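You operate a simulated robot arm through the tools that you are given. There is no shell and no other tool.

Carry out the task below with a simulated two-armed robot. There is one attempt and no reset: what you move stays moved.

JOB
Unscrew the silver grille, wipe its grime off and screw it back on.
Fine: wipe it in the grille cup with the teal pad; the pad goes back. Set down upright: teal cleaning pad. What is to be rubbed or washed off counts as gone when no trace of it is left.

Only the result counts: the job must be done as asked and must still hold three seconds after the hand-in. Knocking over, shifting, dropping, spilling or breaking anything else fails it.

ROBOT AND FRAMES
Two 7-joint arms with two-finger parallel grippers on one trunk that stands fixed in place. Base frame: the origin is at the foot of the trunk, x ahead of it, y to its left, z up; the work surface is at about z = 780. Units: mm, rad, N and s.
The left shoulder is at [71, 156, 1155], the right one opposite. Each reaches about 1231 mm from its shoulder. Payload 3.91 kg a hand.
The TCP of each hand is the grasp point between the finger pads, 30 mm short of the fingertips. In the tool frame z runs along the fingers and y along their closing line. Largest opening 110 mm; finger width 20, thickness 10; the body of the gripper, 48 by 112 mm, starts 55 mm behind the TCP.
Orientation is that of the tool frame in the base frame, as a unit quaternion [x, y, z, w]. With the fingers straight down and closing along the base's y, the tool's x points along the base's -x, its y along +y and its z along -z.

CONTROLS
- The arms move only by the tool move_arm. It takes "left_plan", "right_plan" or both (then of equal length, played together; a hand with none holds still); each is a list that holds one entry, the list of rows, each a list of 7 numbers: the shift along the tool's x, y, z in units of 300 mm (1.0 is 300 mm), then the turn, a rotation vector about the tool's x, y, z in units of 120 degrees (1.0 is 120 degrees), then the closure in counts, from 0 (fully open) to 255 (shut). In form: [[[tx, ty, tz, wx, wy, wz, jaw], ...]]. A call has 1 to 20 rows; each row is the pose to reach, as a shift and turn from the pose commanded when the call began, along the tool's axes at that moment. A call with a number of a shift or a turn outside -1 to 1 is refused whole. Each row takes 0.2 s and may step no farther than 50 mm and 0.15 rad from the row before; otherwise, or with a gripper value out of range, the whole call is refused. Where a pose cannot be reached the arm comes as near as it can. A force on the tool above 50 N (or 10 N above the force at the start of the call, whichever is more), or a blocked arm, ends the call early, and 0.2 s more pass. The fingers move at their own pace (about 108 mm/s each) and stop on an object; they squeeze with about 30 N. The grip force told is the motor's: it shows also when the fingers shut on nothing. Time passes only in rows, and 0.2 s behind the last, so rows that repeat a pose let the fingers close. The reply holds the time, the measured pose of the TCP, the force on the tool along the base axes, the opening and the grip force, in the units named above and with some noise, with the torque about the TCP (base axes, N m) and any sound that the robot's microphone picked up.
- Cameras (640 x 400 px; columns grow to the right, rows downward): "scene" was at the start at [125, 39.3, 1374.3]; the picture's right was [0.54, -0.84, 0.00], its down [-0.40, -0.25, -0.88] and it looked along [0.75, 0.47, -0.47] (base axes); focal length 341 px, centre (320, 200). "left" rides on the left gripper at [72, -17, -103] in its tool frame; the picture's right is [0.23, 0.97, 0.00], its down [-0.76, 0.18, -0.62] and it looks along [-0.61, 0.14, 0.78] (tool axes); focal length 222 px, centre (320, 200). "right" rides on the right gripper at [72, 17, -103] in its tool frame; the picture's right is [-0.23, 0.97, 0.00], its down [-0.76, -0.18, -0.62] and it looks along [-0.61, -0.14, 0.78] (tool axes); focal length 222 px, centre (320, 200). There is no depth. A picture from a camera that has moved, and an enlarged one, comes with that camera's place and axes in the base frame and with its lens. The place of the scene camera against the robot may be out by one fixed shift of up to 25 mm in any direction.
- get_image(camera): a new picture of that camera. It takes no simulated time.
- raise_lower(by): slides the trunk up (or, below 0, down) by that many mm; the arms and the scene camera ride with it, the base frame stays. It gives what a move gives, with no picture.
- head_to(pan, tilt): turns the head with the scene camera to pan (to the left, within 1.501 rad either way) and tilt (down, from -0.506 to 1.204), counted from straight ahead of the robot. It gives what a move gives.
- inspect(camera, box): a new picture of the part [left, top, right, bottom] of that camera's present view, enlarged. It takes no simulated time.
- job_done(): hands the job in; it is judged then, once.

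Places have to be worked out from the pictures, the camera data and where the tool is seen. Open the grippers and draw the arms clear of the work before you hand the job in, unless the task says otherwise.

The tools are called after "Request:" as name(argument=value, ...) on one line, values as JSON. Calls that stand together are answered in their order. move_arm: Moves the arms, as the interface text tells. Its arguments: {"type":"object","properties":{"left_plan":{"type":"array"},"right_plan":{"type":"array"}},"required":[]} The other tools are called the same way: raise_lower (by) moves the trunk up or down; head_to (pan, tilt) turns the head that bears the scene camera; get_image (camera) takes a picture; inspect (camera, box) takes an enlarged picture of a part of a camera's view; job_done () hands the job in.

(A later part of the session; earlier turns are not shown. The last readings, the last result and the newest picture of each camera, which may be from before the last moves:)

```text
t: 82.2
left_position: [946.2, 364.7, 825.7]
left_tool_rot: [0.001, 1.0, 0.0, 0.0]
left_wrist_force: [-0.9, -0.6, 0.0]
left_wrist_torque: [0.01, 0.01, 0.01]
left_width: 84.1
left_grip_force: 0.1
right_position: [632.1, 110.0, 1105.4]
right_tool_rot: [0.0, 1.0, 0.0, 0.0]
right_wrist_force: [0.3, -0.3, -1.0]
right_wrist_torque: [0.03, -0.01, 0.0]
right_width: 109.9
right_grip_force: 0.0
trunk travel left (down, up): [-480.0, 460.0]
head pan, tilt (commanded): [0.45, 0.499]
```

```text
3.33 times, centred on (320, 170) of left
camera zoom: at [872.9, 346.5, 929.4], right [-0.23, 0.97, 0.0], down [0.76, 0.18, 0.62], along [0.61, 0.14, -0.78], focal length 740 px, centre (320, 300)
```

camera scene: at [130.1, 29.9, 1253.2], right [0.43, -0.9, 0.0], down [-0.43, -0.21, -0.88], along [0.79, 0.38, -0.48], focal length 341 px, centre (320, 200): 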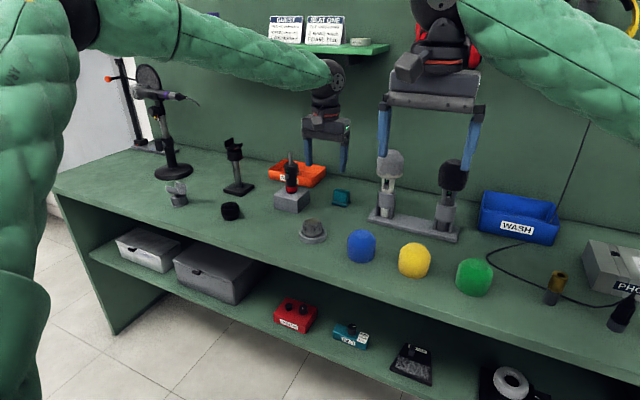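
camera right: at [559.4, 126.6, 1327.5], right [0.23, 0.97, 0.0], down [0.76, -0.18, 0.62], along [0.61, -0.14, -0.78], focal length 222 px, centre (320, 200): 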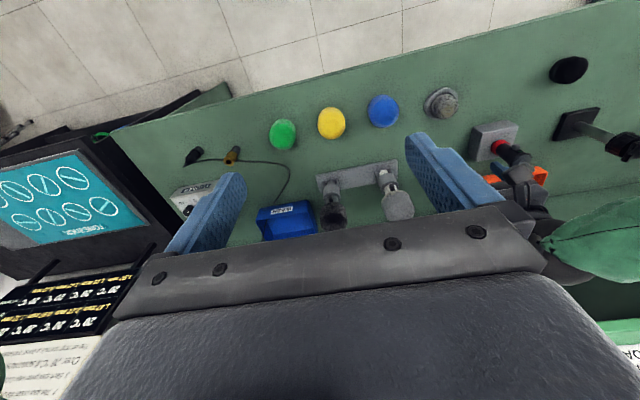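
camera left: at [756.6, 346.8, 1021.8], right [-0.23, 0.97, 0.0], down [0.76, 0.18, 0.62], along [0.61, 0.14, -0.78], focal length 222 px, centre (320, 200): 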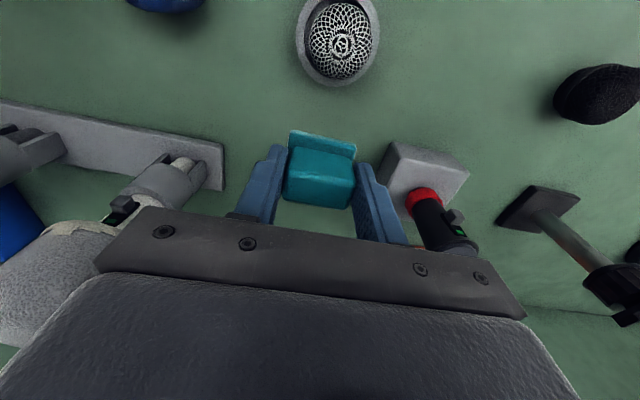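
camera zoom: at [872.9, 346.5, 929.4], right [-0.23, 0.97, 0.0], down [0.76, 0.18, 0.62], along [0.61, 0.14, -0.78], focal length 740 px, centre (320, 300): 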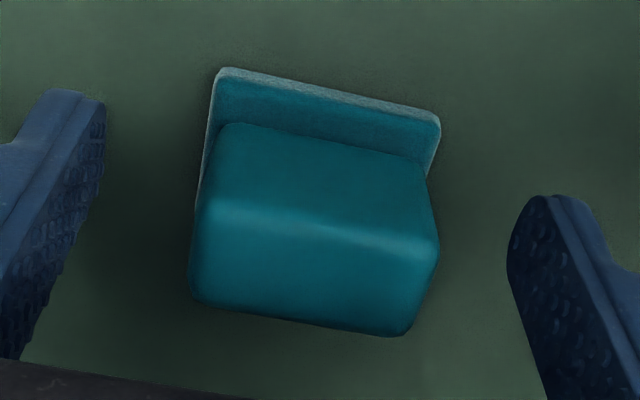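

The pad stands upright at its home spot, released. Raising the trunk by 120 mm lifts the hand straight up off the pad and restores the original height.

Request:
raise_lower(by=120)

Request:
get_image(camera="left")

Request:
get_image(camera="scene")

```text
t: 83.7
left_position: [946.7, 365.6, 946.7]
left_tool_rot: [0.001, 1.0, 0.0, -0.001]
left_wrist_force: [-0.1, -0.2, 0.3]
left_wrist_torque: [0.0, 0.03, -0.02]
left_width: 84.3
left_grip_force: 0.0
right_position: [631.7, 108.8, 1223.5]
right_tool_rot: [0.0, 1.0, -0.001, -0.001]
right_wrist_force: [-0.3, 0.3, 0.2]
right_wrist_torque: [-0.01, -0.03, 0.0]
right_width: 110.2
right_grip_force: 0.1
trunk travel left (down, up): [-600.0, 340.0]
head pan, tilt (commanded): [0.45, 0.499]
```

```text
taken
camera left: at [873.3, 346.5, 1049.0], right [-0.23, 0.97, 0.0], down [0.76, 0.18, 0.62], along [0.61, 0.14, -0.78], focal length 222 px, centre (320, 200)
```

left: 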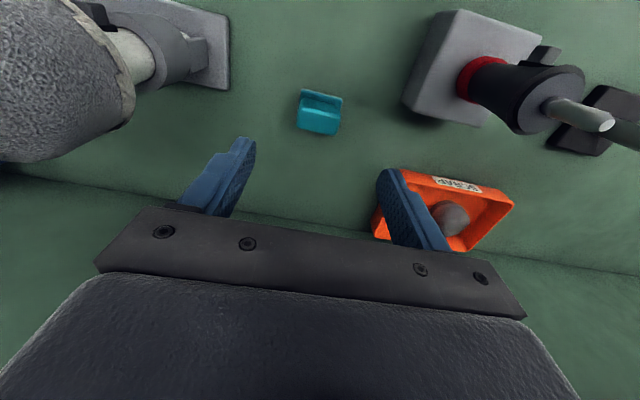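

```text
taken
camera scene: at [130.5, 30.0, 1373.0], right [0.44, -0.9, 0.0], down [-0.43, -0.21, -0.88], along [0.79, 0.38, -0.48], focal length 341 px, centre (320, 200)
```

scene: 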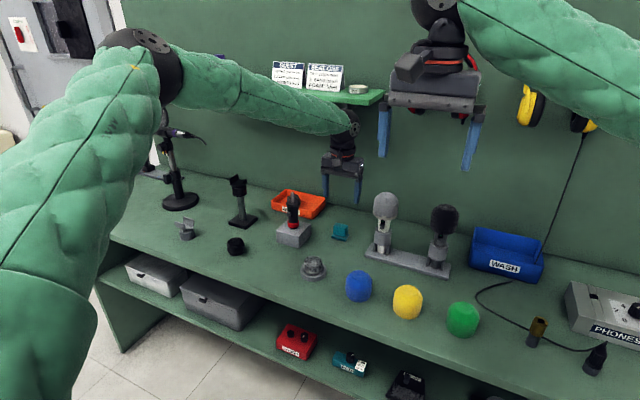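

Pad upright and clear. I move back over the cup at this height and measure the grille from above.

Request:
move_arm(left_plan=[[[0.1, 0, 0, 0, 0, 0, 60], [0.22, 0, 0, 0, 0, 0, 60], [0.35, 0, 0, 0, 0, 0, 60], [0.48, 0, 0, 0, 0, 0, 60], [0.57, 0.001, 0, 0, 0, 0, 60], [0.604, 0.001, 0, 0, 0, 0, 60], [0.604, 0.001, 0, 0, 0, 0, 60]]])

Request:
get_image(camera="left")

Request:
inspect(camera="left", box=[260, 60, 380, 180])

```text
t: 85.3
left_position: [763.3, 365.2, 947.9]
left_tool_rot: [0.001, 1.0, -0.001, -0.002]
left_wrist_force: [0.2, 0.5, -1.0]
left_wrist_torque: [0.0, 0.01, -0.01]
left_width: 83.9
left_grip_force: 0.0
right_position: [630.9, 110.0, 1223.6]
right_tool_rot: [0.0, 1.0, 0.0, 0.001]
right_wrist_force: [0.6, 0.7, -0.5]
right_wrist_torque: [0.04, -0.01, 0.04]
right_width: 109.9
right_grip_force: 0.0
trunk travel left (down, up): [-600.0, 340.0]
head pan, tilt (commanded): [0.45, 0.499]
```

```text
taken
camera left: at [690.7, 346.7, 1051.2], right [-0.23, 0.97, 0.0], down [0.76, 0.18, 0.62], along [0.61, 0.14, -0.78], focal length 222 px, centre (320, 200)
```

left: 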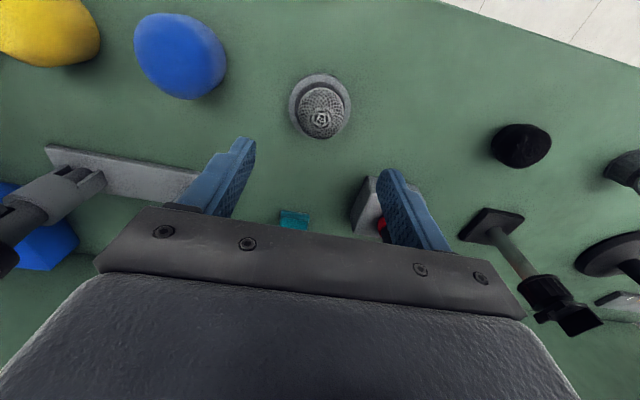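

```text
3.33 times, centred on (320, 120) of left
camera zoom: at [690.7, 346.7, 1051.2], right [-0.23, 0.97, 0.0], down [0.76, 0.18, 0.62], along [0.61, 0.14, -0.78], focal length 740 px, centre (320, 467)
```

zoom: 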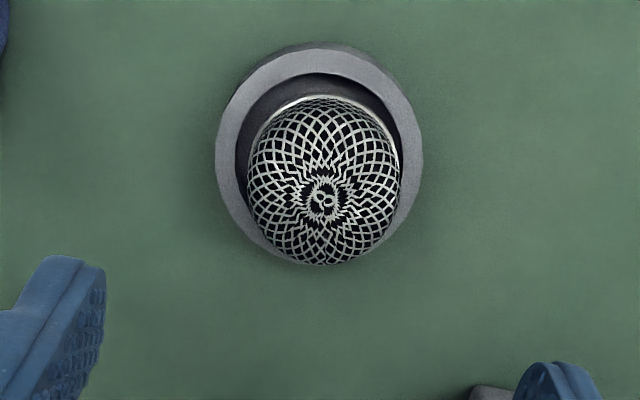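

The grille's pole is visible: it lies +3.7 mm in x and +2.1 mm in y from the hand. I correct for that and descend around it, stopping with fingertips ~3 mm above the rim.

Request:
move_arm(left_plan=[[[-0.0122, 0.007, 0.08, 0, 0, 0, 60], [-0.0122, 0.007, 0.2, 0, 0, 0, 60], [-0.0122, 0.007, 0.31, 0, 0, 0, 60], [-0.0122, 0.007, 0.37, 0, 0, 0, 60], [-0.0122, 0.007, 0.397, 0, 0, 0, 60], [-0.0122, 0.007, 0.397, 0, 0, 0, 60]]])

Request:
inspect(camera="left", box=[240, 100, 400, 230])

Request:
inspect(camera="scene", box=[285, 235, 345, 295])

```text
t: 86.7
left_position: [768.4, 367.3, 827.5]
left_tool_rot: [0.001, 1.0, 0.001, 0.0]
left_wrist_force: [0.2, 0.0, 0.2]
left_wrist_torque: [-0.01, 0.01, -0.01]
left_width: 84.2
left_grip_force: 0.1
right_position: [630.5, 109.4, 1223.7]
right_tool_rot: [0.0, 1.0, 0.001, 0.0]
right_wrist_force: [-0.1, -0.2, -0.2]
right_wrist_torque: [-0.01, 0.02, -0.04]
right_width: 109.8
right_grip_force: 0.1
trunk travel left (down, up): [-600.0, 340.0]
head pan, tilt (commanded): [0.45, 0.499]
```

```text
3.08 times, centred on (320, 165) of left
camera zoom: at [696.1, 348.2, 930.7], right [-0.23, 0.97, 0.0], down [0.76, 0.18, 0.62], along [0.61, 0.14, -0.78], focal length 684 px, centre (320, 308)
```

zoom: 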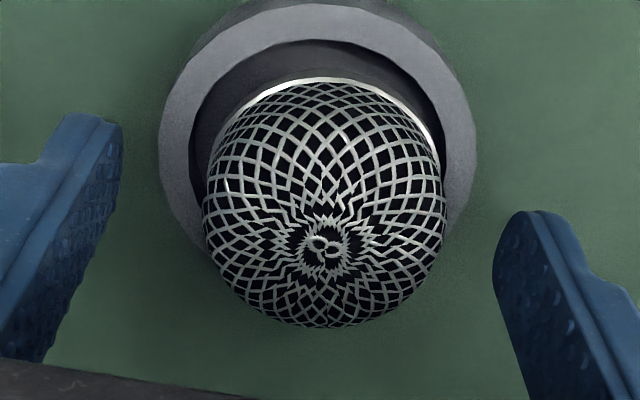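

```text
6.67 times, centred on (315, 265) of scene
camera zoom: at [130.1, 29.9, 1373.2], right [0.44, -0.9, 0.0], down [-0.43, -0.21, -0.88], along [0.79, 0.38, -0.48], focal length 2271 px, centre (353, -233)
```

zoom: 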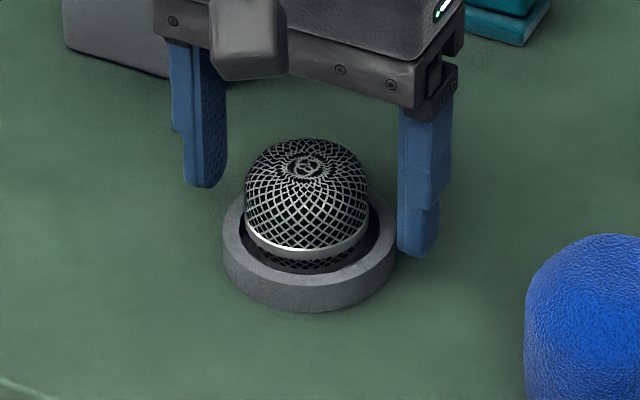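

The hand is centred over the grille (pole within ~1 mm). I nudge +0.9 mm in y and close on it.

Request:
move_arm(left_plan=[[[0, 0.003, 0, 0, 0, 0, 120], [0, 0.003, 0, 0, 0, 0, 255], [0, 0.003, 0, 0, 0, 0, 255], [0, 0.003, 0, 0, 0, 0, 255]]])

Request:
inspect(camera="left", box=[240, 100, 400, 230])

Request:
inspect(camera="scene", box=[285, 235, 345, 295])

```text
t: 87.7
left_position: [768.8, 367.6, 828.5]
left_tool_rot: [0.0, 1.0, 0.0, 0.001]
left_wrist_force: [0.5, 0.0, -0.2]
left_wrist_torque: [0.0, 0.01, 0.05]
left_width: 46.2
left_grip_force: 30.6
right_position: [630.3, 109.7, 1224.8]
right_tool_rot: [0.0, 1.0, 0.0, 0.0]
right_wrist_force: [0.5, -1.0, -1.1]
right_wrist_torque: [0.03, -0.02, 0.02]
right_width: 109.9
right_grip_force: 0.1
trunk travel left (down, up): [-600.0, 340.0]
head pan, tilt (commanded): [0.45, 0.499]
```

```text
3.08 times, centred on (320, 165) of left
camera zoom: at [695.6, 349.4, 930.6], right [-0.23, 0.97, 0.0], down [0.76, 0.18, 0.62], along [0.61, 0.14, -0.78], focal length 684 px, centre (320, 308)
```

zoom: 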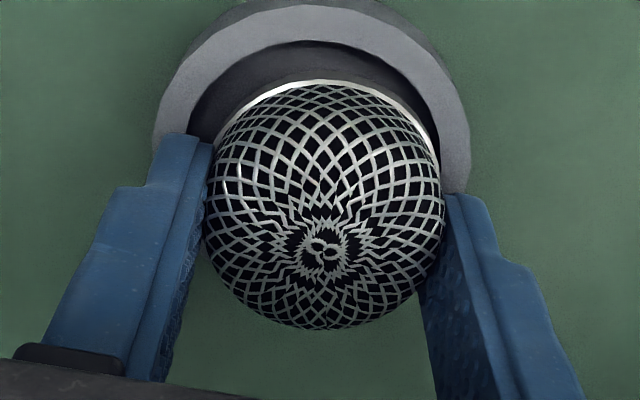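

```text
6.67 times, centred on (315, 265) of scene
camera zoom: at [130.2, 30.0, 1373.2], right [0.44, -0.9, 0.0], down [-0.43, -0.21, -0.88], along [0.79, 0.38, -0.48], focal length 2271 px, centre (353, -233)
```

zoom: 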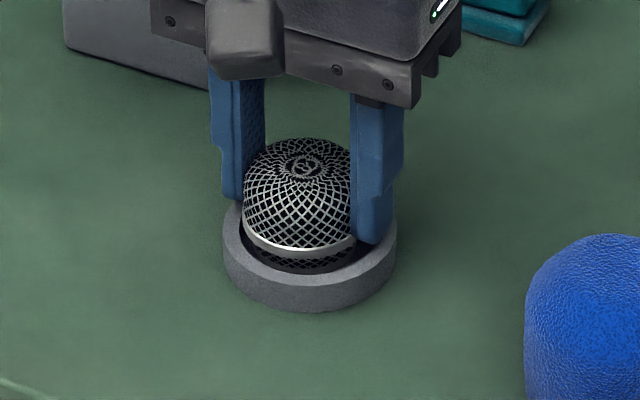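

The clean grille is gripped. I lift it straight out and carry it to above the mic, keeping its bottom well above the capsule.

Request:
move_arm(left_plan=[[[0, 0, -0.02, 0, 0, 0, 255], [0, 0, -0.07, 0, 0, 0, 255], [0, 0, -0.18, 0, 0, 0, 255], [0, 0, -0.32, 0, 0, 0, 255], [0, 0, -0.46, 0, 0, 0, 255], [0, 0, -0.58, 0, 0, 0, 255], [0, 0, -0.607, 0, 0, 0, 255], [-0.05, 0.055, -0.607, 0, 0, 0, 255], [-0.14, 0.154, -0.607, 0, 0, 0, 255], [-0.23, 0.254, -0.607, 0, 0, 0, 255], [-0.31, 0.342, -0.607, 0, 0, 0, 255], [-0.369, 0.407, -0.607, 0, 0, 0, 255], [-0.369, 0.407, -0.607, 0, 0, 0, 255]]])

Request:
get_image(camera="left")

Request:
inspect(camera="left", box=[240, 80, 400, 220])

Request:
inspect(camera="scene", box=[265, 160, 325, 220])

```text
t: 90.5
left_position: [879.1, 490.1, 1010.3]
left_tool_rot: [0.001, 1.0, 0.001, 0.0]
left_wrist_force: [0.3, -0.2, -0.6]
left_wrist_torque: [-0.01, -0.01, -0.01]
left_width: 46.4
left_grip_force: 30.1
right_position: [630.6, 110.1, 1223.3]
right_tool_rot: [0.0, 1.0, 0.001, 0.0]
right_wrist_force: [-0.7, -0.5, 0.3]
right_wrist_torque: [-0.03, 0.0, 0.0]
right_width: 109.9
right_grip_force: 0.1
trunk travel left (down, up): [-600.0, 340.0]
head pan, tilt (commanded): [0.45, 0.499]
```

```text
taken
camera left: at [807.1, 471.6, 1113.3], right [-0.22, 0.97, 0.0], down [0.76, 0.18, 0.62], along [0.61, 0.14, -0.78], focal length 222 px, centre (320, 200)
```

left: 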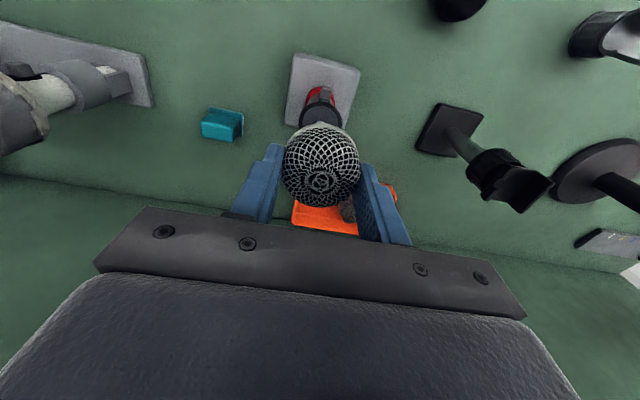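

```text
2.86 times, centred on (320, 150) of left
camera zoom: at [807.1, 471.6, 1113.3], right [-0.22, 0.97, 0.0], down [0.76, 0.18, 0.62], along [0.61, 0.14, -0.78], focal length 635 px, centre (320, 343)
```

zoom: 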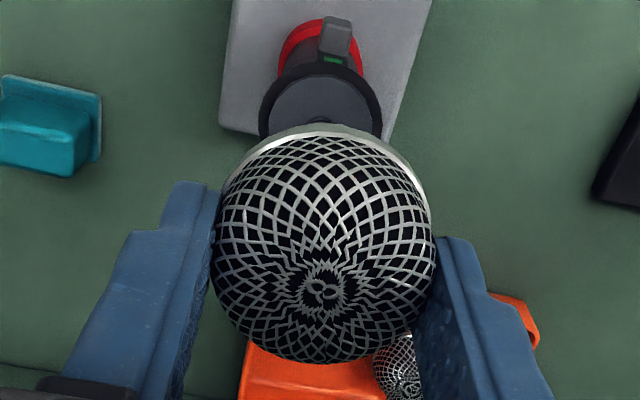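

```text
6.67 times, centred on (295, 190) of scene
camera zoom: at [129.8, 29.7, 1373.3], right [0.44, -0.9, 0.0], down [-0.43, -0.21, -0.88], along [0.79, 0.38, -0.48], focal length 2271 px, centre (487, 267)
```

zoom: 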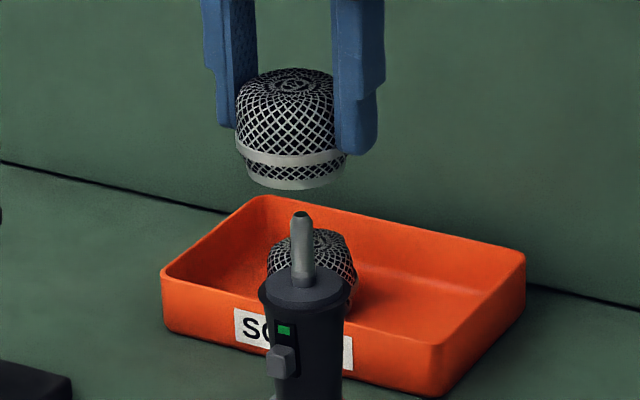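

I check coaxiality: zooming in the scene view on the grille's bottom ring and the mic collar.

Request:
inspect(camera="scene", box=[283, 168, 307, 200])

Request:
inspect(camera="right", box=[480, 120, 580, 220])

```text
12.50 times, centred on (295, 184) of scene
camera zoom: at [129.8, 29.7, 1373.3], right [0.44, -0.9, 0.0], down [-0.43, -0.21, -0.88], along [0.79, 0.38, -0.48], focal length 4258 px, centre (632, 400)
```

zoom: 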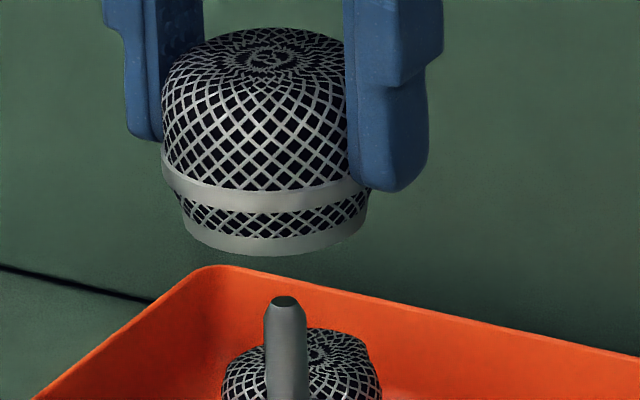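

```text
4.00 times, centred on (530, 170) of right
camera zoom: at [559.0, 126.5, 1327.7], right [0.23, 0.97, 0.0], down [0.76, -0.18, 0.62], along [0.61, -0.14, -0.78], focal length 888 px, centre (-520, 320)
```

zoom: 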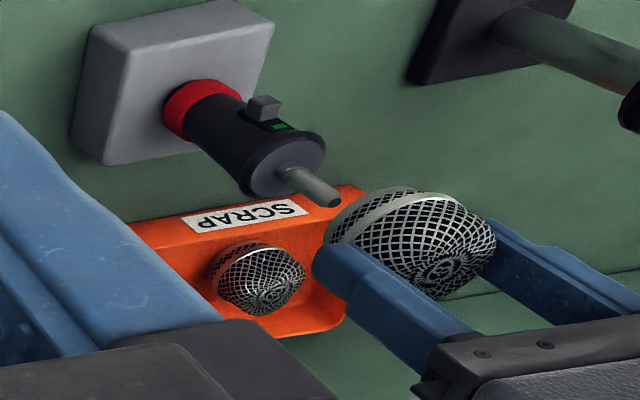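

The grille is coaxial to about 1 mm. I pre-turn the hand counter-clockwise to yaw +120° in the air, so that I have 240° of clockwise travel for screwing, then measure again.

Request:
move_arm(left_plan=[[[0, 0, 0, 0, 0, -0.066, 255], [0, 0, 0, 0, 0, -0.133, 255], [0, 0, 0, 0, 0, -0.2, 255], [0, 0, 0, 0, 0, -0.266, 255], [0, 0, 0, 0, 0, -0.333, 255], [0, 0, 0, 0, 0, -0.4, 255], [0, 0, 0, 0, 0, -0.466, 255], [0, 0, 0, 0, 0, -0.533, 255], [0, 0, 0, 0, 0, -0.6, 255], [0, 0, 0, 0, 0, -0.666, 255], [0, 0, 0, 0, 0, -0.733, 255], [0, 0, 0, 0, 0, -0.8, 255], [0, 0, 0, 0, 0, -0.866, 255], [0, 0, 0, 0, 0, -0.933, 255], [0, 0, 0, 0, 0, -1.0, 255], [0, 0, 0, 0, 0, -1.0, 255]]])

Request:
inspect(camera="scene", box=[283, 168, 307, 200])

Request:
inspect(camera="left", box=[240, 80, 400, 220])

```text
t: 93.9
left_position: [879.5, 490.0, 1008.5]
left_tool_rot: [0.866, -0.5, 0.0, 0.0]
left_wrist_force: [0.0, 0.1, -0.6]
left_wrist_torque: [0.01, 0.04, 0.03]
left_width: 46.3
left_grip_force: 30.2
right_position: [631.4, 109.8, 1224.6]
right_tool_rot: [0.0, 1.0, 0.0, 0.0]
right_wrist_force: [-0.1, -0.9, 0.6]
right_wrist_torque: [0.0, 0.01, -0.01]
right_width: 109.8
right_grip_force: 0.0
trunk travel left (down, up): [-600.0, 340.0]
head pan, tilt (commanded): [0.45, 0.499]
```

```text
12.50 times, centred on (295, 184) of scene
camera zoom: at [130.2, 30.1, 1373.2], right [0.44, -0.9, 0.0], down [-0.43, -0.21, -0.88], along [0.79, 0.38, -0.48], focal length 4258 px, centre (632, 400)
```

zoom: 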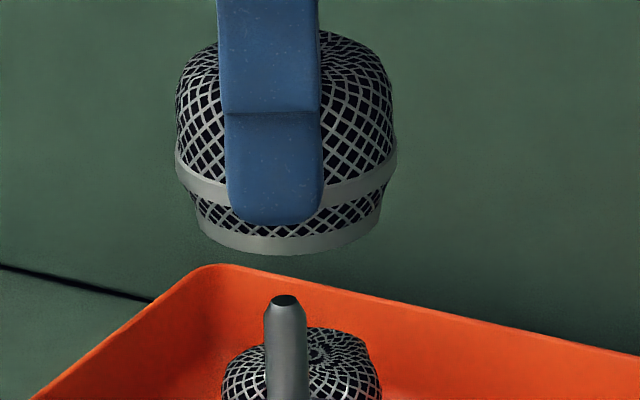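

```text
2.86 times, centred on (320, 150) of left
camera zoom: at [930.2, 434.3, 1112.3], right [-0.73, -0.68, 0.0], down [-0.53, 0.57, 0.62], along [-0.43, 0.45, -0.78], focal length 635 px, centre (320, 343)
```

zoom: 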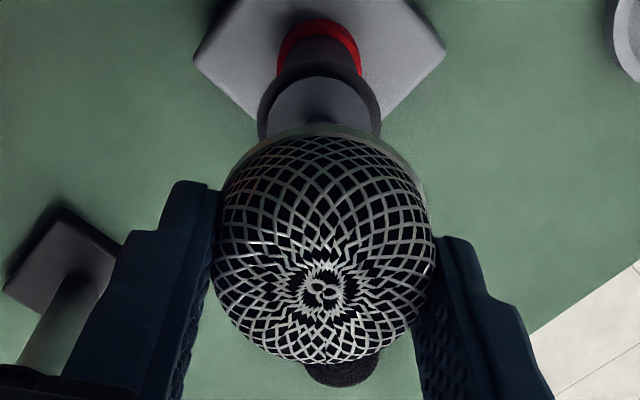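

Wrist and scene views together show TCP on the mic axis but the grille sits (1.8, 0.5) mm off-centre in the tool frame. I compensate for that and lower to a few mm above the thread.

Request:
move_arm(left_plan=[[[-0.006, -0.0017, 0.03, 0, 0, 0, 255], [-0.006, -0.0017, 0.07, 0, 0, 0, 255], [-0.006, -0.0017, 0.11, 0, 0, 0, 255], [-0.006, -0.0017, 0.13, 0, 0, 0, 255], [-0.006, -0.0017, 0.13, 0, 0, 0, 255]]])

Request:
inspect(camera="scene", box=[280, 175, 312, 210])

Request:
inspect(camera="left", box=[240, 80, 400, 220])

```text
t: 95.1
left_position: [879.1, 492.4, 969.9]
left_tool_rot: [0.866, -0.5, 0.0, 0.0]
left_wrist_force: [0.6, 0.4, -0.5]
left_wrist_torque: [-0.01, -0.03, -0.01]
left_width: 46.2
left_grip_force: 30.1
right_position: [632.1, 108.5, 1225.1]
right_tool_rot: [0.0, 1.0, 0.0, 0.0]
right_wrist_force: [-0.6, -0.2, -0.7]
right_wrist_torque: [0.0, -0.02, 0.02]
right_width: 109.9
right_grip_force: 0.2
trunk travel left (down, up): [-600.0, 340.0]
head pan, tilt (commanded): [0.45, 0.499]
```

```text
11.43 times, centred on (296, 192) of scene
camera zoom: at [130.0, 29.9, 1373.2], right [0.44, -0.9, 0.0], down [-0.43, -0.21, -0.88], along [0.79, 0.38, -0.48], focal length 3893 px, centre (594, 286)
```

zoom: 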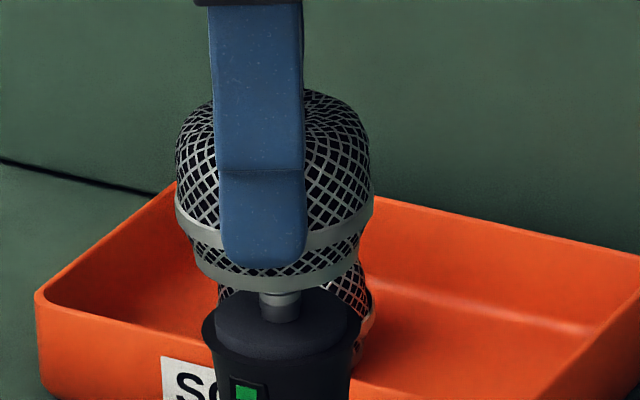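

```text
2.86 times, centred on (320, 150) of left
camera zoom: at [929.7, 436.7, 1073.5], right [-0.73, -0.68, 0.0], down [-0.53, 0.57, 0.62], along [-0.43, 0.46, -0.78], focal length 635 px, centre (320, 343)
```

zoom: 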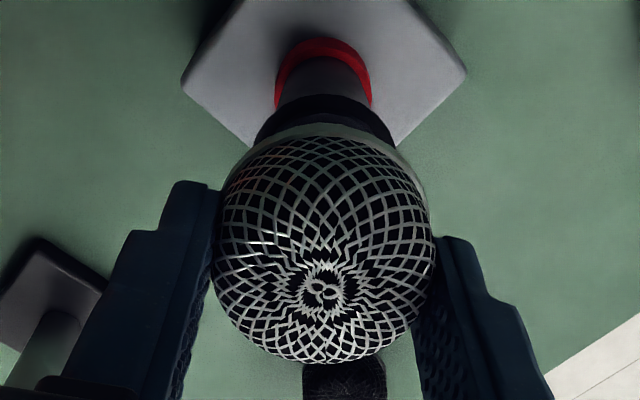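

Grille and collar agree to under 1 mm in both views. I lower further: 6 mm, then 1 mm steps to feel the thread.

Request:
move_arm(left_plan=[[[0, 0, 0.01, 0, 0, 0, 255], [0, 0, 0.02, 0, 0, 0, 255], [0, 0, 0.02, 0, 0, 0, 255]]])

Request:
inspect(camera="scene", box=[280, 175, 312, 210])

```text
t: 95.9
left_position: [878.8, 492.2, 963.8]
left_tool_rot: [0.865, -0.502, 0.0, -0.001]
left_wrist_force: [0.1, 0.6, -0.2]
left_wrist_torque: [0.01, 0.0, 0.0]
left_width: 46.1
left_grip_force: 30.2
right_position: [631.6, 109.5, 1223.1]
right_tool_rot: [0.0, 1.0, 0.0, -0.001]
right_wrist_force: [-0.2, -0.3, 0.8]
right_wrist_torque: [0.01, 0.03, 0.01]
right_width: 110.1
right_grip_force: 0.0
trunk travel left (down, up): [-600.0, 340.0]
head pan, tilt (commanded): [0.45, 0.499]
```

```text
11.43 times, centred on (296, 192) of scene
camera zoom: at [130.2, 29.9, 1373.2], right [0.44, -0.9, 0.0], down [-0.43, -0.21, -0.88], along [0.79, 0.38, -0.48], focal length 3893 px, centre (594, 286)
```

zoom: 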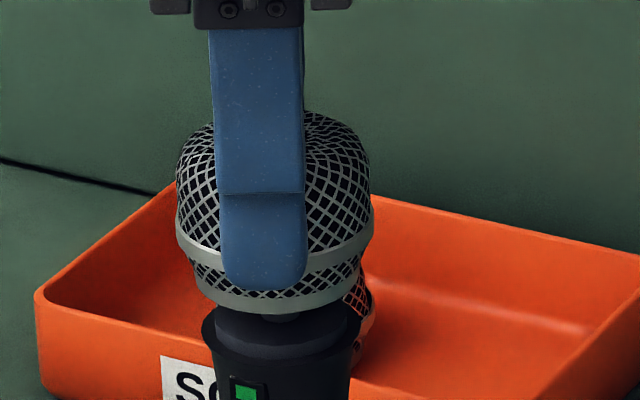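

The ring is ~0.7 mm to the left of the neck; I correct by 0.6 mm along tool x while stepping down.

Request:
move_arm(left_plan=[[[0.002, 0, 0.004, 0, 0, 0, 255], [0.002, 0, 0.007, 0, 0, 0, 255], [0.002, 0, 0.007, 0, 0, 0, 255]]])

Request:
move_arm(left_plan=[[[0, 0, 0.0035, 0, 0, 0, 255], [0, 0, 0.0035, 0, 0, 0, 255]]])

Request:
move_arm(left_plan=[[[0, 0, 0.0035, 0, 0, 0, 255], [0, 0, 0.0035, 0, 0, 0, 255]]])

Request:
inspect(camera="scene", box=[280, 175, 312, 210])

```text
t: 96.7
left_position: [879.1, 491.3, 960.3]
left_tool_rot: [0.865, -0.501, 0.0, 0.0]
left_wrist_force: [0.3, -0.4, -0.6]
left_wrist_torque: [-0.03, 0.0, 0.02]
left_width: 46.3
left_grip_force: 30.5
right_position: [631.9, 110.5, 1223.4]
right_tool_rot: [0.0, 1.0, 0.0, 0.0]
right_wrist_force: [-0.5, -0.3, 0.8]
right_wrist_torque: [0.02, 0.02, 0.0]
right_width: 109.9
right_grip_force: 0.0
trunk travel left (down, up): [-600.0, 340.0]
head pan, tilt (commanded): [0.45, 0.499]
```

```text
t: 97.3
left_position: [878.9, 491.0, 960.8]
left_tool_rot: [0.865, -0.501, 0.0, 0.001]
left_wrist_force: [0.0, -0.2, -0.2]
left_wrist_torque: [0.01, 0.0, -0.01]
left_width: 46.2
left_grip_force: 29.9
right_position: [630.1, 109.8, 1224.2]
right_tool_rot: [0.0, 1.0, 0.0, 0.0]
right_wrist_force: [0.6, -0.6, 0.0]
right_wrist_torque: [0.02, 0.01, -0.02]
right_width: 110.0
right_grip_force: 0.1
trunk travel left (down, up): [-600.0, 340.0]
head pan, tilt (commanded): [0.45, 0.499]
```

```text
t: 97.9
left_position: [878.5, 491.0, 959.7]
left_tool_rot: [0.865, -0.501, 0.0, 0.0]
left_wrist_force: [-0.4, 0.8, -0.1]
left_wrist_torque: [-0.02, 0.0, 0.0]
left_width: 46.4
left_grip_force: 30.5
right_position: [631.7, 109.7, 1223.3]
right_tool_rot: [-0.001, 1.0, 0.0, 0.0]
right_wrist_force: [-0.8, 0.1, -0.4]
right_wrist_torque: [0.01, -0.02, -0.02]
right_width: 110.0
right_grip_force: 0.0
trunk travel left (down, up): [-600.0, 340.0]
head pan, tilt (commanded): [0.45, 0.499]
```

```text
11.43 times, centred on (296, 192) of scene
camera zoom: at [130.2, 29.9, 1373.2], right [0.44, -0.9, 0.0], down [-0.43, -0.21, -0.88], along [0.79, 0.38, -0.48], focal length 3893 px, centre (594, 286)
```

zoom: 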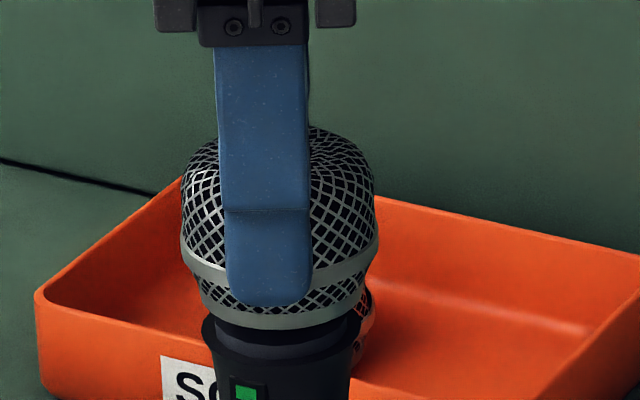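

Nicely aligned now. Continue down in 1 mm steps.

Request:
move_arm(left_plan=[[[0, 0, 0.0035, 0, 0, 0, 255], [0, 0, 0.0035, 0, 0, 0, 255]]])

Request:
move_arm(left_plan=[[[0, 0, 0.0035, 0, 0, 0, 255], [0, 0, 0.0035, 0, 0, 0, 255]]])

Request:
inspect(camera="scene", box=[280, 175, 312, 210])

```text
t: 98.5
left_position: [879.1, 492.1, 959.8]
left_tool_rot: [0.866, -0.501, -0.001, 0.0]
left_wrist_force: [0.1, 0.0, -0.1]
left_wrist_torque: [0.01, 0.0, 0.01]
left_width: 46.3
left_grip_force: 29.9
right_position: [630.2, 108.9, 1224.9]
right_tool_rot: [0.0, 1.0, 0.0, 0.0]
right_wrist_force: [0.0, -0.5, 0.1]
right_wrist_torque: [-0.04, -0.01, 0.01]
right_width: 109.7
right_grip_force: 0.1
trunk travel left (down, up): [-600.0, 340.0]
head pan, tilt (commanded): [0.45, 0.499]
```

```text
t: 99.1
left_position: [879.3, 491.3, 956.8]
left_tool_rot: [0.866, -0.501, 0.0, 0.0]
left_wrist_force: [0.3, 0.0, -0.6]
left_wrist_torque: [0.02, -0.03, -0.04]
left_width: 46.1
left_grip_force: 29.8
right_position: [631.3, 109.9, 1224.3]
right_tool_rot: [0.0, 1.0, 0.0, 0.0]
right_wrist_force: [-0.4, 0.0, -0.3]
right_wrist_torque: [0.01, 0.0, 0.03]
right_width: 109.9
right_grip_force: 0.0
trunk travel left (down, up): [-600.0, 340.0]
head pan, tilt (commanded): [0.45, 0.499]
```

```text
11.43 times, centred on (296, 192) of scene
camera zoom: at [130.1, 30.0, 1373.2], right [0.44, -0.9, 0.0], down [-0.43, -0.21, -0.88], along [0.79, 0.38, -0.48], focal length 3893 px, centre (594, 286)
```

zoom: 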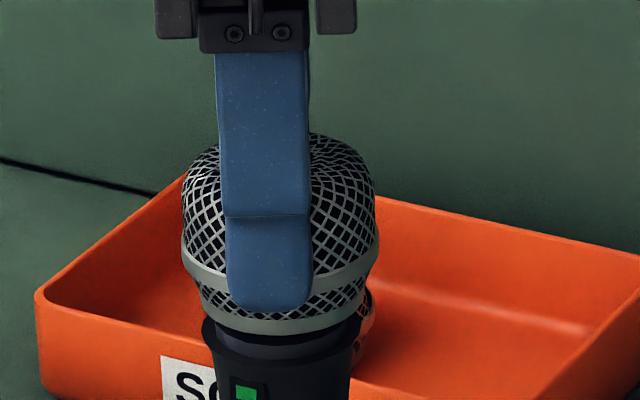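

Still free. Two more 1 mm steps.

Request:
move_arm(left_plan=[[[0, 0, 0.0035, 0, 0, 0, 255], [0, 0, 0.0035, 0, 0, 0, 255]]])

Request:
move_arm(left_plan=[[[0, 0, 0.0035, 0, 0, 0, 255], [0, 0, 0.0035, 0, 0, 0, 255]]])

Request:
inspect(camera="scene", box=[280, 175, 312, 210])

```text
t: 99.7
left_position: [879.9, 491.4, 956.4]
left_tool_rot: [0.865, -0.501, 0.0, 0.0]
left_wrist_force: [-5.1, -0.1, -3.1]
left_wrist_torque: [0.03, 0.14, 0.02]
left_width: 45.9
left_grip_force: 29.9
right_position: [630.2, 109.4, 1224.1]
right_tool_rot: [0.001, 1.0, 0.0, 0.0]
right_wrist_force: [-0.1, 0.7, 0.2]
right_wrist_torque: [-0.01, 0.0, 0.02]
right_width: 110.1
right_grip_force: 0.0
trunk travel left (down, up): [-600.0, 340.0]
head pan, tilt (commanded): [0.45, 0.499]
```

```text
t: 100.3
left_position: [879.7, 491.9, 957.2]
left_tool_rot: [0.866, -0.5, -0.001, 0.0]
left_wrist_force: [-4.0, 2.4, -0.7]
left_wrist_torque: [0.14, 0.18, 0.0]
left_width: 46.3
left_grip_force: 30.5
right_position: [629.6, 111.0, 1223.9]
right_tool_rot: [-0.001, 1.0, 0.0, 0.0]
right_wrist_force: [0.3, 0.0, 0.1]
right_wrist_torque: [-0.03, 0.0, 0.03]
right_width: 110.0
right_grip_force: 0.0
trunk travel left (down, up): [-600.0, 340.0]
head pan, tilt (commanded): [0.45, 0.499]
```

```text
11.43 times, centred on (296, 192) of scene
camera zoom: at [129.8, 30.2, 1373.2], right [0.44, -0.9, 0.0], down [-0.43, -0.21, -0.88], along [0.79, 0.38, -0.48], focal length 3893 px, centre (594, 286)
```

zoom: 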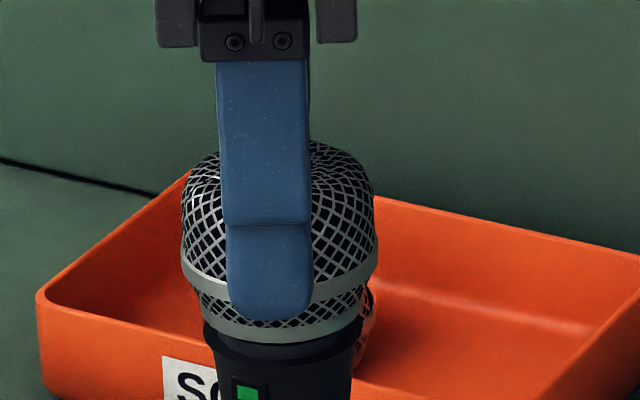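

Slight sideways/vertical forces indicate the grille has met the thread. I now turn clockwise 120° (about +tool z), compensating the small off-centre and descending ~1.2 mm.

Request:
move_arm(left_plan=[[[0.0003, -0.0008, 0.0003, 0, 0, 0.0667, 255], [0.0007, -0.0016, 0.0005, 0, 0, 0.1333, 255], [0.0012, -0.0023, 0.0008, 0, 0, 0.2, 255], [0.0018, -0.0029, 0.0011, 0, 0, 0.2667, 255], [0.0025, -0.0035, 0.0013, 0, 0, 0.3333, 255], [0.0032, -0.0039, 0.0016, 0, 0, 0.4, 255], [0.004, -0.0042, 0.0019, 0, 0, 0.4667, 255], [0.0049, -0.0045, 0.0021, 0, 0, 0.5333, 255], [0.0057, -0.0046, 0.0024, 0, 0, 0.6, 255], [0.0066, -0.0045, 0.0027, 0, 0, 0.6667, 255], [0.0075, -0.0044, 0.0029, 0, 0, 0.7333, 255], [0.0083, -0.0041, 0.0032, 0, 0, 0.8, 255], [0.0091, -0.0038, 0.0035, 0, 0, 0.8667, 255], [0.0098, -0.0033, 0.0037, 0, 0, 0.9333, 255], [0.0104, -0.0027, 0.004, 0, 0, 1.0, 255], [0.0104, -0.0027, 0.004, 0, 0, 1.0, 255]]])

Request:
inspect(camera="scene", box=[280, 175, 312, 210])

Request:
inspect(camera="left", box=[240, 80, 400, 220])

```text
t: 103.7
left_position: [882.4, 490.2, 954.9]
left_tool_rot: [0.002, 1.0, 0.0, 0.0]
left_wrist_force: [12.2, 14.8, 13.9]
left_wrist_torque: [0.28, -0.12, -0.09]
left_width: 46.4
left_grip_force: 29.8
right_position: [630.4, 110.6, 1223.7]
right_tool_rot: [0.0, 1.0, 0.0, -0.001]
right_wrist_force: [-0.9, 0.9, -0.6]
right_wrist_torque: [0.02, -0.01, 0.0]
right_width: 110.0
right_grip_force: 0.0
trunk travel left (down, up): [-600.0, 340.0]
head pan, tilt (commanded): [0.45, 0.499]
```

```text
11.43 times, centred on (296, 192) of scene
camera zoom: at [129.9, 30.6, 1373.3], right [0.44, -0.9, 0.0], down [-0.43, -0.21, -0.88], along [0.79, 0.38, -0.48], focal length 3893 px, centre (594, 286)
```

zoom: 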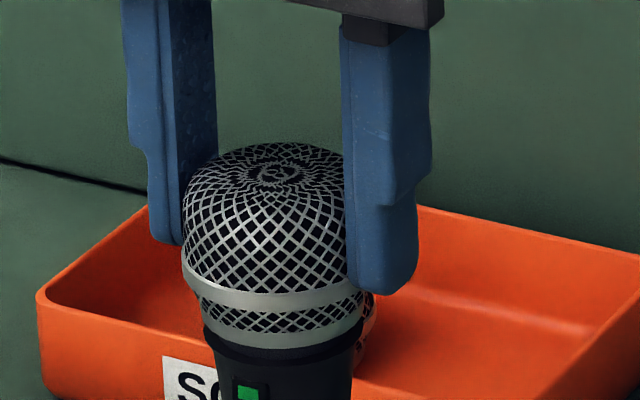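

```text
2.86 times, centred on (320, 150) of left
camera zoom: at [808.7, 471.8, 1057.3], right [-0.22, 0.97, 0.0], down [0.76, 0.18, 0.62], along [0.61, 0.14, -0.78], focal length 635 px, centre (320, 343)
```

zoom: 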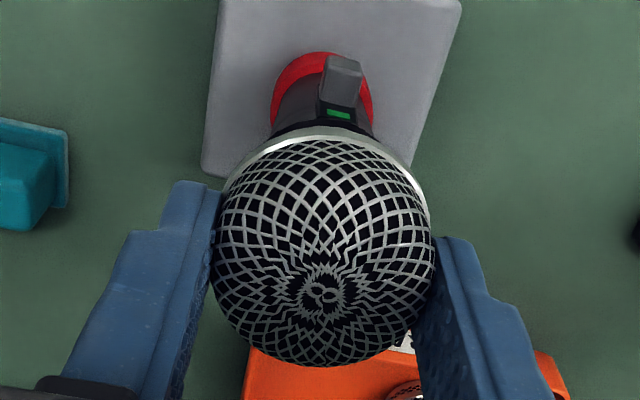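

The grille turned with the hand; side load ~19 N and ~14 N down. I relieve these with a small shift (+1.2, +1.5 mm, 0.8 mm up) and read the forces.

Request:
move_arm(left_plan=[[[-0.002, 0.0025, -0.0015, 0, 0, 0, 255], [-0.004, 0.005, -0.0027, 0, 0, 0, 255], [-0.004, 0.005, -0.0027, 0, 0, 0, 255]]])

Request:
inspect(camera="scene", box=[283, 185, 307, 210])

```text
t: 104.5
left_position: [882.3, 490.9, 954.6]
left_tool_rot: [0.001, 1.0, 0.001, -0.002]
left_wrist_force: [0.2, 4.2, 1.0]
left_wrist_torque: [-0.01, -0.29, -0.03]
left_width: 46.1
left_grip_force: 29.7
right_position: [630.9, 109.4, 1224.1]
right_tool_rot: [0.0, 1.0, 0.0, 0.0]
right_wrist_force: [0.6, -0.4, 0.4]
right_wrist_torque: [0.01, 0.01, 0.0]
right_width: 110.1
right_grip_force: 0.2
trunk travel left (down, up): [-600.0, 340.0]
head pan, tilt (commanded): [0.45, 0.499]
```

```text
16.00 times, centred on (295, 198) of scene
camera zoom: at [129.9, 30.3, 1373.1], right [0.44, -0.9, 0.0], down [-0.43, -0.21, -0.88], along [0.79, 0.38, -0.48], focal length 5450 px, centre (720, 240)
```

zoom: 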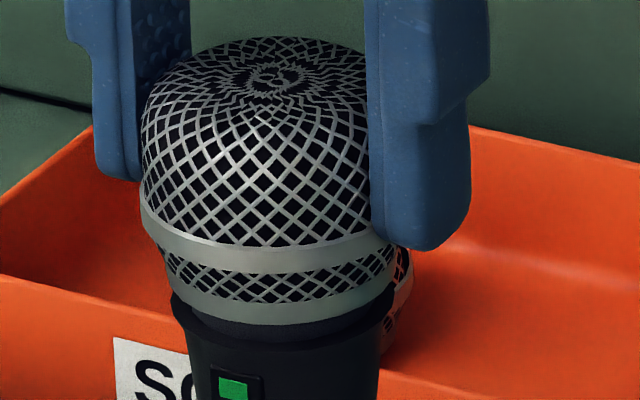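

Relieved to a few N. I turn clockwise another 120° with refined off-centre compensation and ~1 mm descent.

Request:
move_arm(left_plan=[[[-0.0002, -0.001, 0.0002, 0, 0, 0.0667, 255], [-0.0003, -0.0021, 0.0004, 0, 0, 0.1333, 255], [-0.0002, -0.0032, 0.0007, 0, 0, 0.2, 255], [0.0001, -0.0042, 0.0009, 0, 0, 0.2667, 255], [0.0004, -0.0052, 0.0011, 0, 0, 0.3333, 255], [0.0009, -0.0061, 0.0013, 0, 0, 0.4, 255], [0.0016, -0.007, 0.0015, 0, 0, 0.4667, 255], [0.0023, -0.0077, 0.0018, 0, 0, 0.5333, 255], [0.0032, -0.0084, 0.002, 0, 0, 0.6, 255], [0.0041, -0.0089, 0.0022, 0, 0, 0.6667, 255], [0.0051, -0.0093, 0.0024, 0, 0, 0.7333, 255], [0.0061, -0.0095, 0.0026, 0, 0, 0.8, 255], [0.0072, -0.0096, 0.0029, 0, 0, 0.8667, 255], [0.0082, -0.0095, 0.0031, 0, 0, 0.9333, 255], [0.0093, -0.0094, 0.0033, 0, 0, 1.0, 255], [0.0093, -0.0094, 0.0033, 0, 0, 1.0, 255]]])

Request:
inspect(camera="scene", box=[283, 185, 307, 210])

Request:
inspect(camera="left", box=[240, 80, 400, 220])

```text
t: 107.9
left_position: [877.9, 488.5, 953.7]
left_tool_rot: [0.867, 0.499, 0.0, 0.0]
left_wrist_force: [-17.7, -1.4, -7.7]
left_wrist_torque: [-0.05, 0.2, 0.02]
left_width: 46.3
left_grip_force: 30.5
right_position: [629.8, 110.1, 1225.1]
right_tool_rot: [0.0, 1.0, 0.0, 0.0]
right_wrist_force: [0.5, -0.1, 0.2]
right_wrist_torque: [-0.02, 0.01, -0.01]
right_width: 109.9
right_grip_force: 0.0
trunk travel left (down, up): [-600.0, 340.0]
head pan, tilt (commanded): [0.45, 0.499]
```

```text
16.00 times, centred on (295, 198) of scene
camera zoom: at [129.3, 30.3, 1373.3], right [0.44, -0.9, 0.0], down [-0.43, -0.21, -0.88], along [0.79, 0.38, -0.48], focal length 5450 px, centre (720, 240)
```

zoom: 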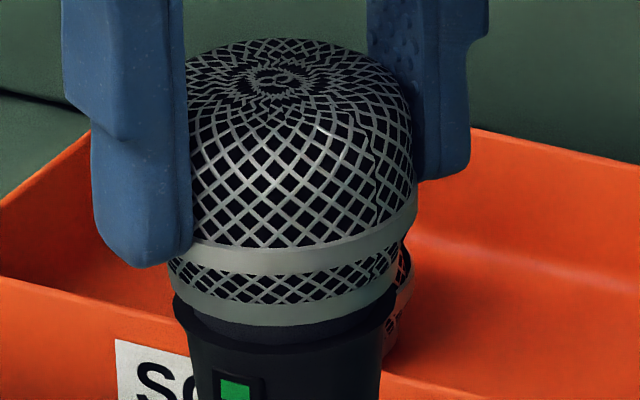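

```text
2.86 times, centred on (320, 150) of left
camera zoom: at [900.9, 558.3, 1057.9], right [0.96, -0.29, 0.0], down [-0.23, -0.75, 0.62], along [-0.18, -0.6, -0.78], focal length 635 px, centre (320, 343)
```

zoom: 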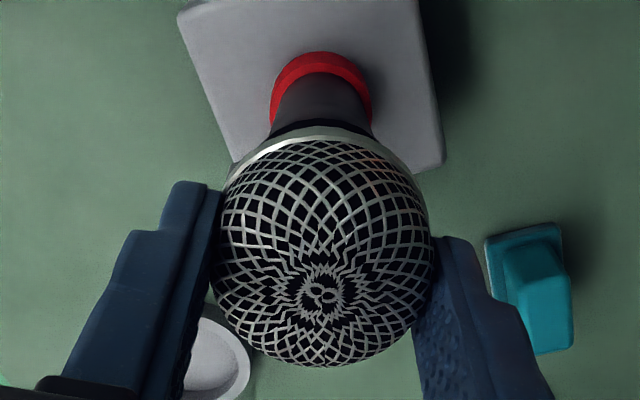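

The grille turned along but I need to judge whether it is going down the thread. I set the head exactly as at the start to compare pixel-for-pixel with the original seated picture.

Request:
head_to(pan=0.565, tilt=0.487)

Request:
inspect(camera="scene", box=[316, 188, 348, 208])

Request:
inspect(camera="scene", box=[300, 180, 380, 230])

```text
t: 108.6
left_position: [879.0, 488.8, 954.9]
left_tool_rot: [0.866, 0.499, -0.001, 0.0]
left_wrist_force: [-16.1, -1.3, -6.7]
left_wrist_torque: [-0.04, 0.15, 0.05]
left_width: 46.3
left_grip_force: 29.8
right_position: [630.6, 109.1, 1225.0]
right_tool_rot: [0.0, 1.0, -0.001, 0.0]
right_wrist_force: [-0.9, 0.1, 0.0]
right_wrist_torque: [-0.01, -0.03, 0.0]
right_width: 110.2
right_grip_force: 0.0
trunk travel left (down, up): [-600.0, 340.0]
head pan, tilt (commanded): [0.565, 0.487]
```

```text
16.00 times, centred on (332, 198) of scene
camera zoom: at [124.4, 39.5, 1374.4], right [0.54, -0.84, 0.0], down [-0.4, -0.25, -0.88], along [0.75, 0.47, -0.47], focal length 5450 px, centre (128, 232)
```

zoom: 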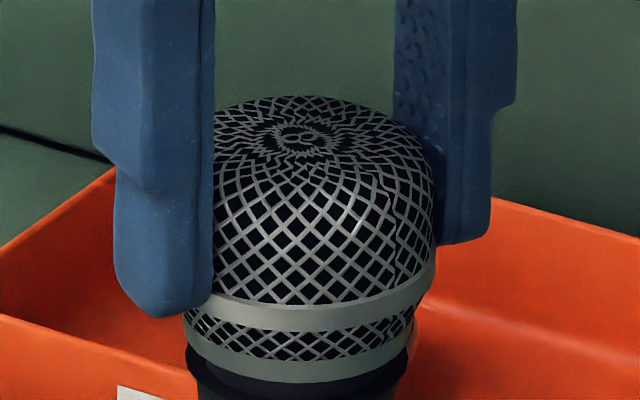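

```text
8.00 times, centred on (340, 205) of scene
camera zoom: at [124.4, 39.5, 1374.4], right [0.54, -0.84, 0.0], down [-0.4, -0.25, -0.88], along [0.75, 0.47, -0.47], focal length 2725 px, centre (160, 160)
```

zoom: 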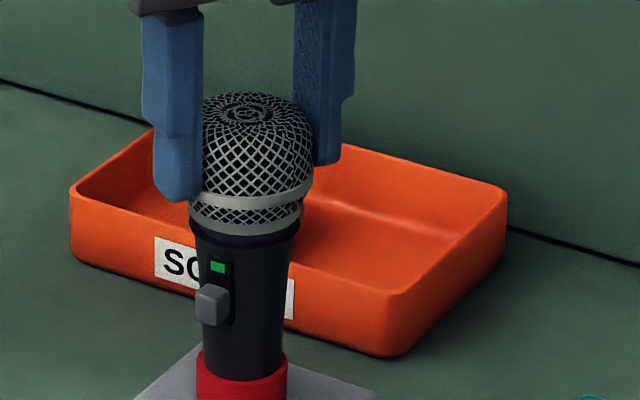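

Comparing with the original picture the grille is now only ~1.4 mm above its seated position, so the thread has caught (about a third of a turn left). I release and turn the open hand back counter-clockwise for a fresh grip.

Request:
move_arm(left_plan=[[[0, 0, 0, 0, 0, 0, 0], [0, 0, 0, 0, 0, 0, 0], [0, 0, 0, 0, 0, -0.066, 0], [0, 0, 0, 0, 0, -0.133, 0], [0, 0, 0, 0, 0, -0.2, 0], [0, 0, 0, 0, 0, -0.266, 0], [0, 0, 0, 0, 0, -0.333, 0], [0, 0, 0, 0, 0, -0.4, 0], [0, 0, 0, 0, 0, -0.466, 0], [0, 0, 0, 0, 0, -0.533, 0], [0, 0, 0, 0, 0, -0.6, 0], [0, 0, 0, 0, 0, -0.666, 0], [0, 0, 0, 0, 0, -0.733, 0], [0, 0, 0, 0, 0, -0.8, 0], [0, 0, 0, 0, 0, -0.866, 0], [0, 0, 0, 0, 0, -0.933, 0], [0, 0, 0, 0, 0, -1.0, 0], [0, 0, 0, 0, 0, -1.0, 0]]])

Request:
inspect(camera="left", box=[220, 80, 420, 230])

Request:
inspect(camera="scene", box=[316, 188, 348, 208])

```text
t: 112.4
left_position: [881.4, 487.6, 953.2]
left_tool_rot: [0.0, 1.0, 0.001, 0.0]
left_wrist_force: [0.5, 1.0, -0.8]
left_wrist_torque: [0.03, 0.03, -0.01]
left_width: 109.9
left_grip_force: 0.0
right_position: [630.6, 110.0, 1225.3]
right_tool_rot: [0.0, 1.0, 0.0, 0.0]
right_wrist_force: [0.5, 1.1, -0.4]
right_wrist_torque: [-0.01, 0.01, 0.0]
right_width: 110.0
right_grip_force: 0.1
trunk travel left (down, up): [-600.0, 340.0]
head pan, tilt (commanded): [0.565, 0.487]
```

```text
2.67 times, centred on (320, 155) of left
camera zoom: at [807.3, 470.0, 1057.4], right [-0.23, 0.97, 0.0], down [0.76, 0.18, 0.62], along [0.61, 0.14, -0.78], focal length 592 px, centre (320, 320)
```

zoom: 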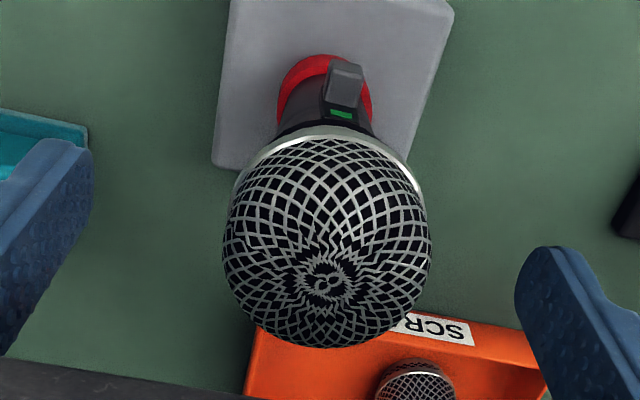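

```text
16.00 times, centred on (332, 198) of scene
camera zoom: at [125.2, 39.3, 1374.3], right [0.54, -0.84, 0.0], down [-0.4, -0.25, -0.88], along [0.75, 0.47, -0.47], focal length 5450 px, centre (128, 232)
```

zoom: 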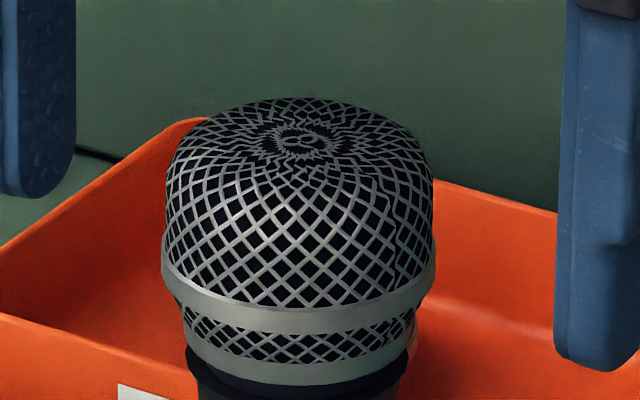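

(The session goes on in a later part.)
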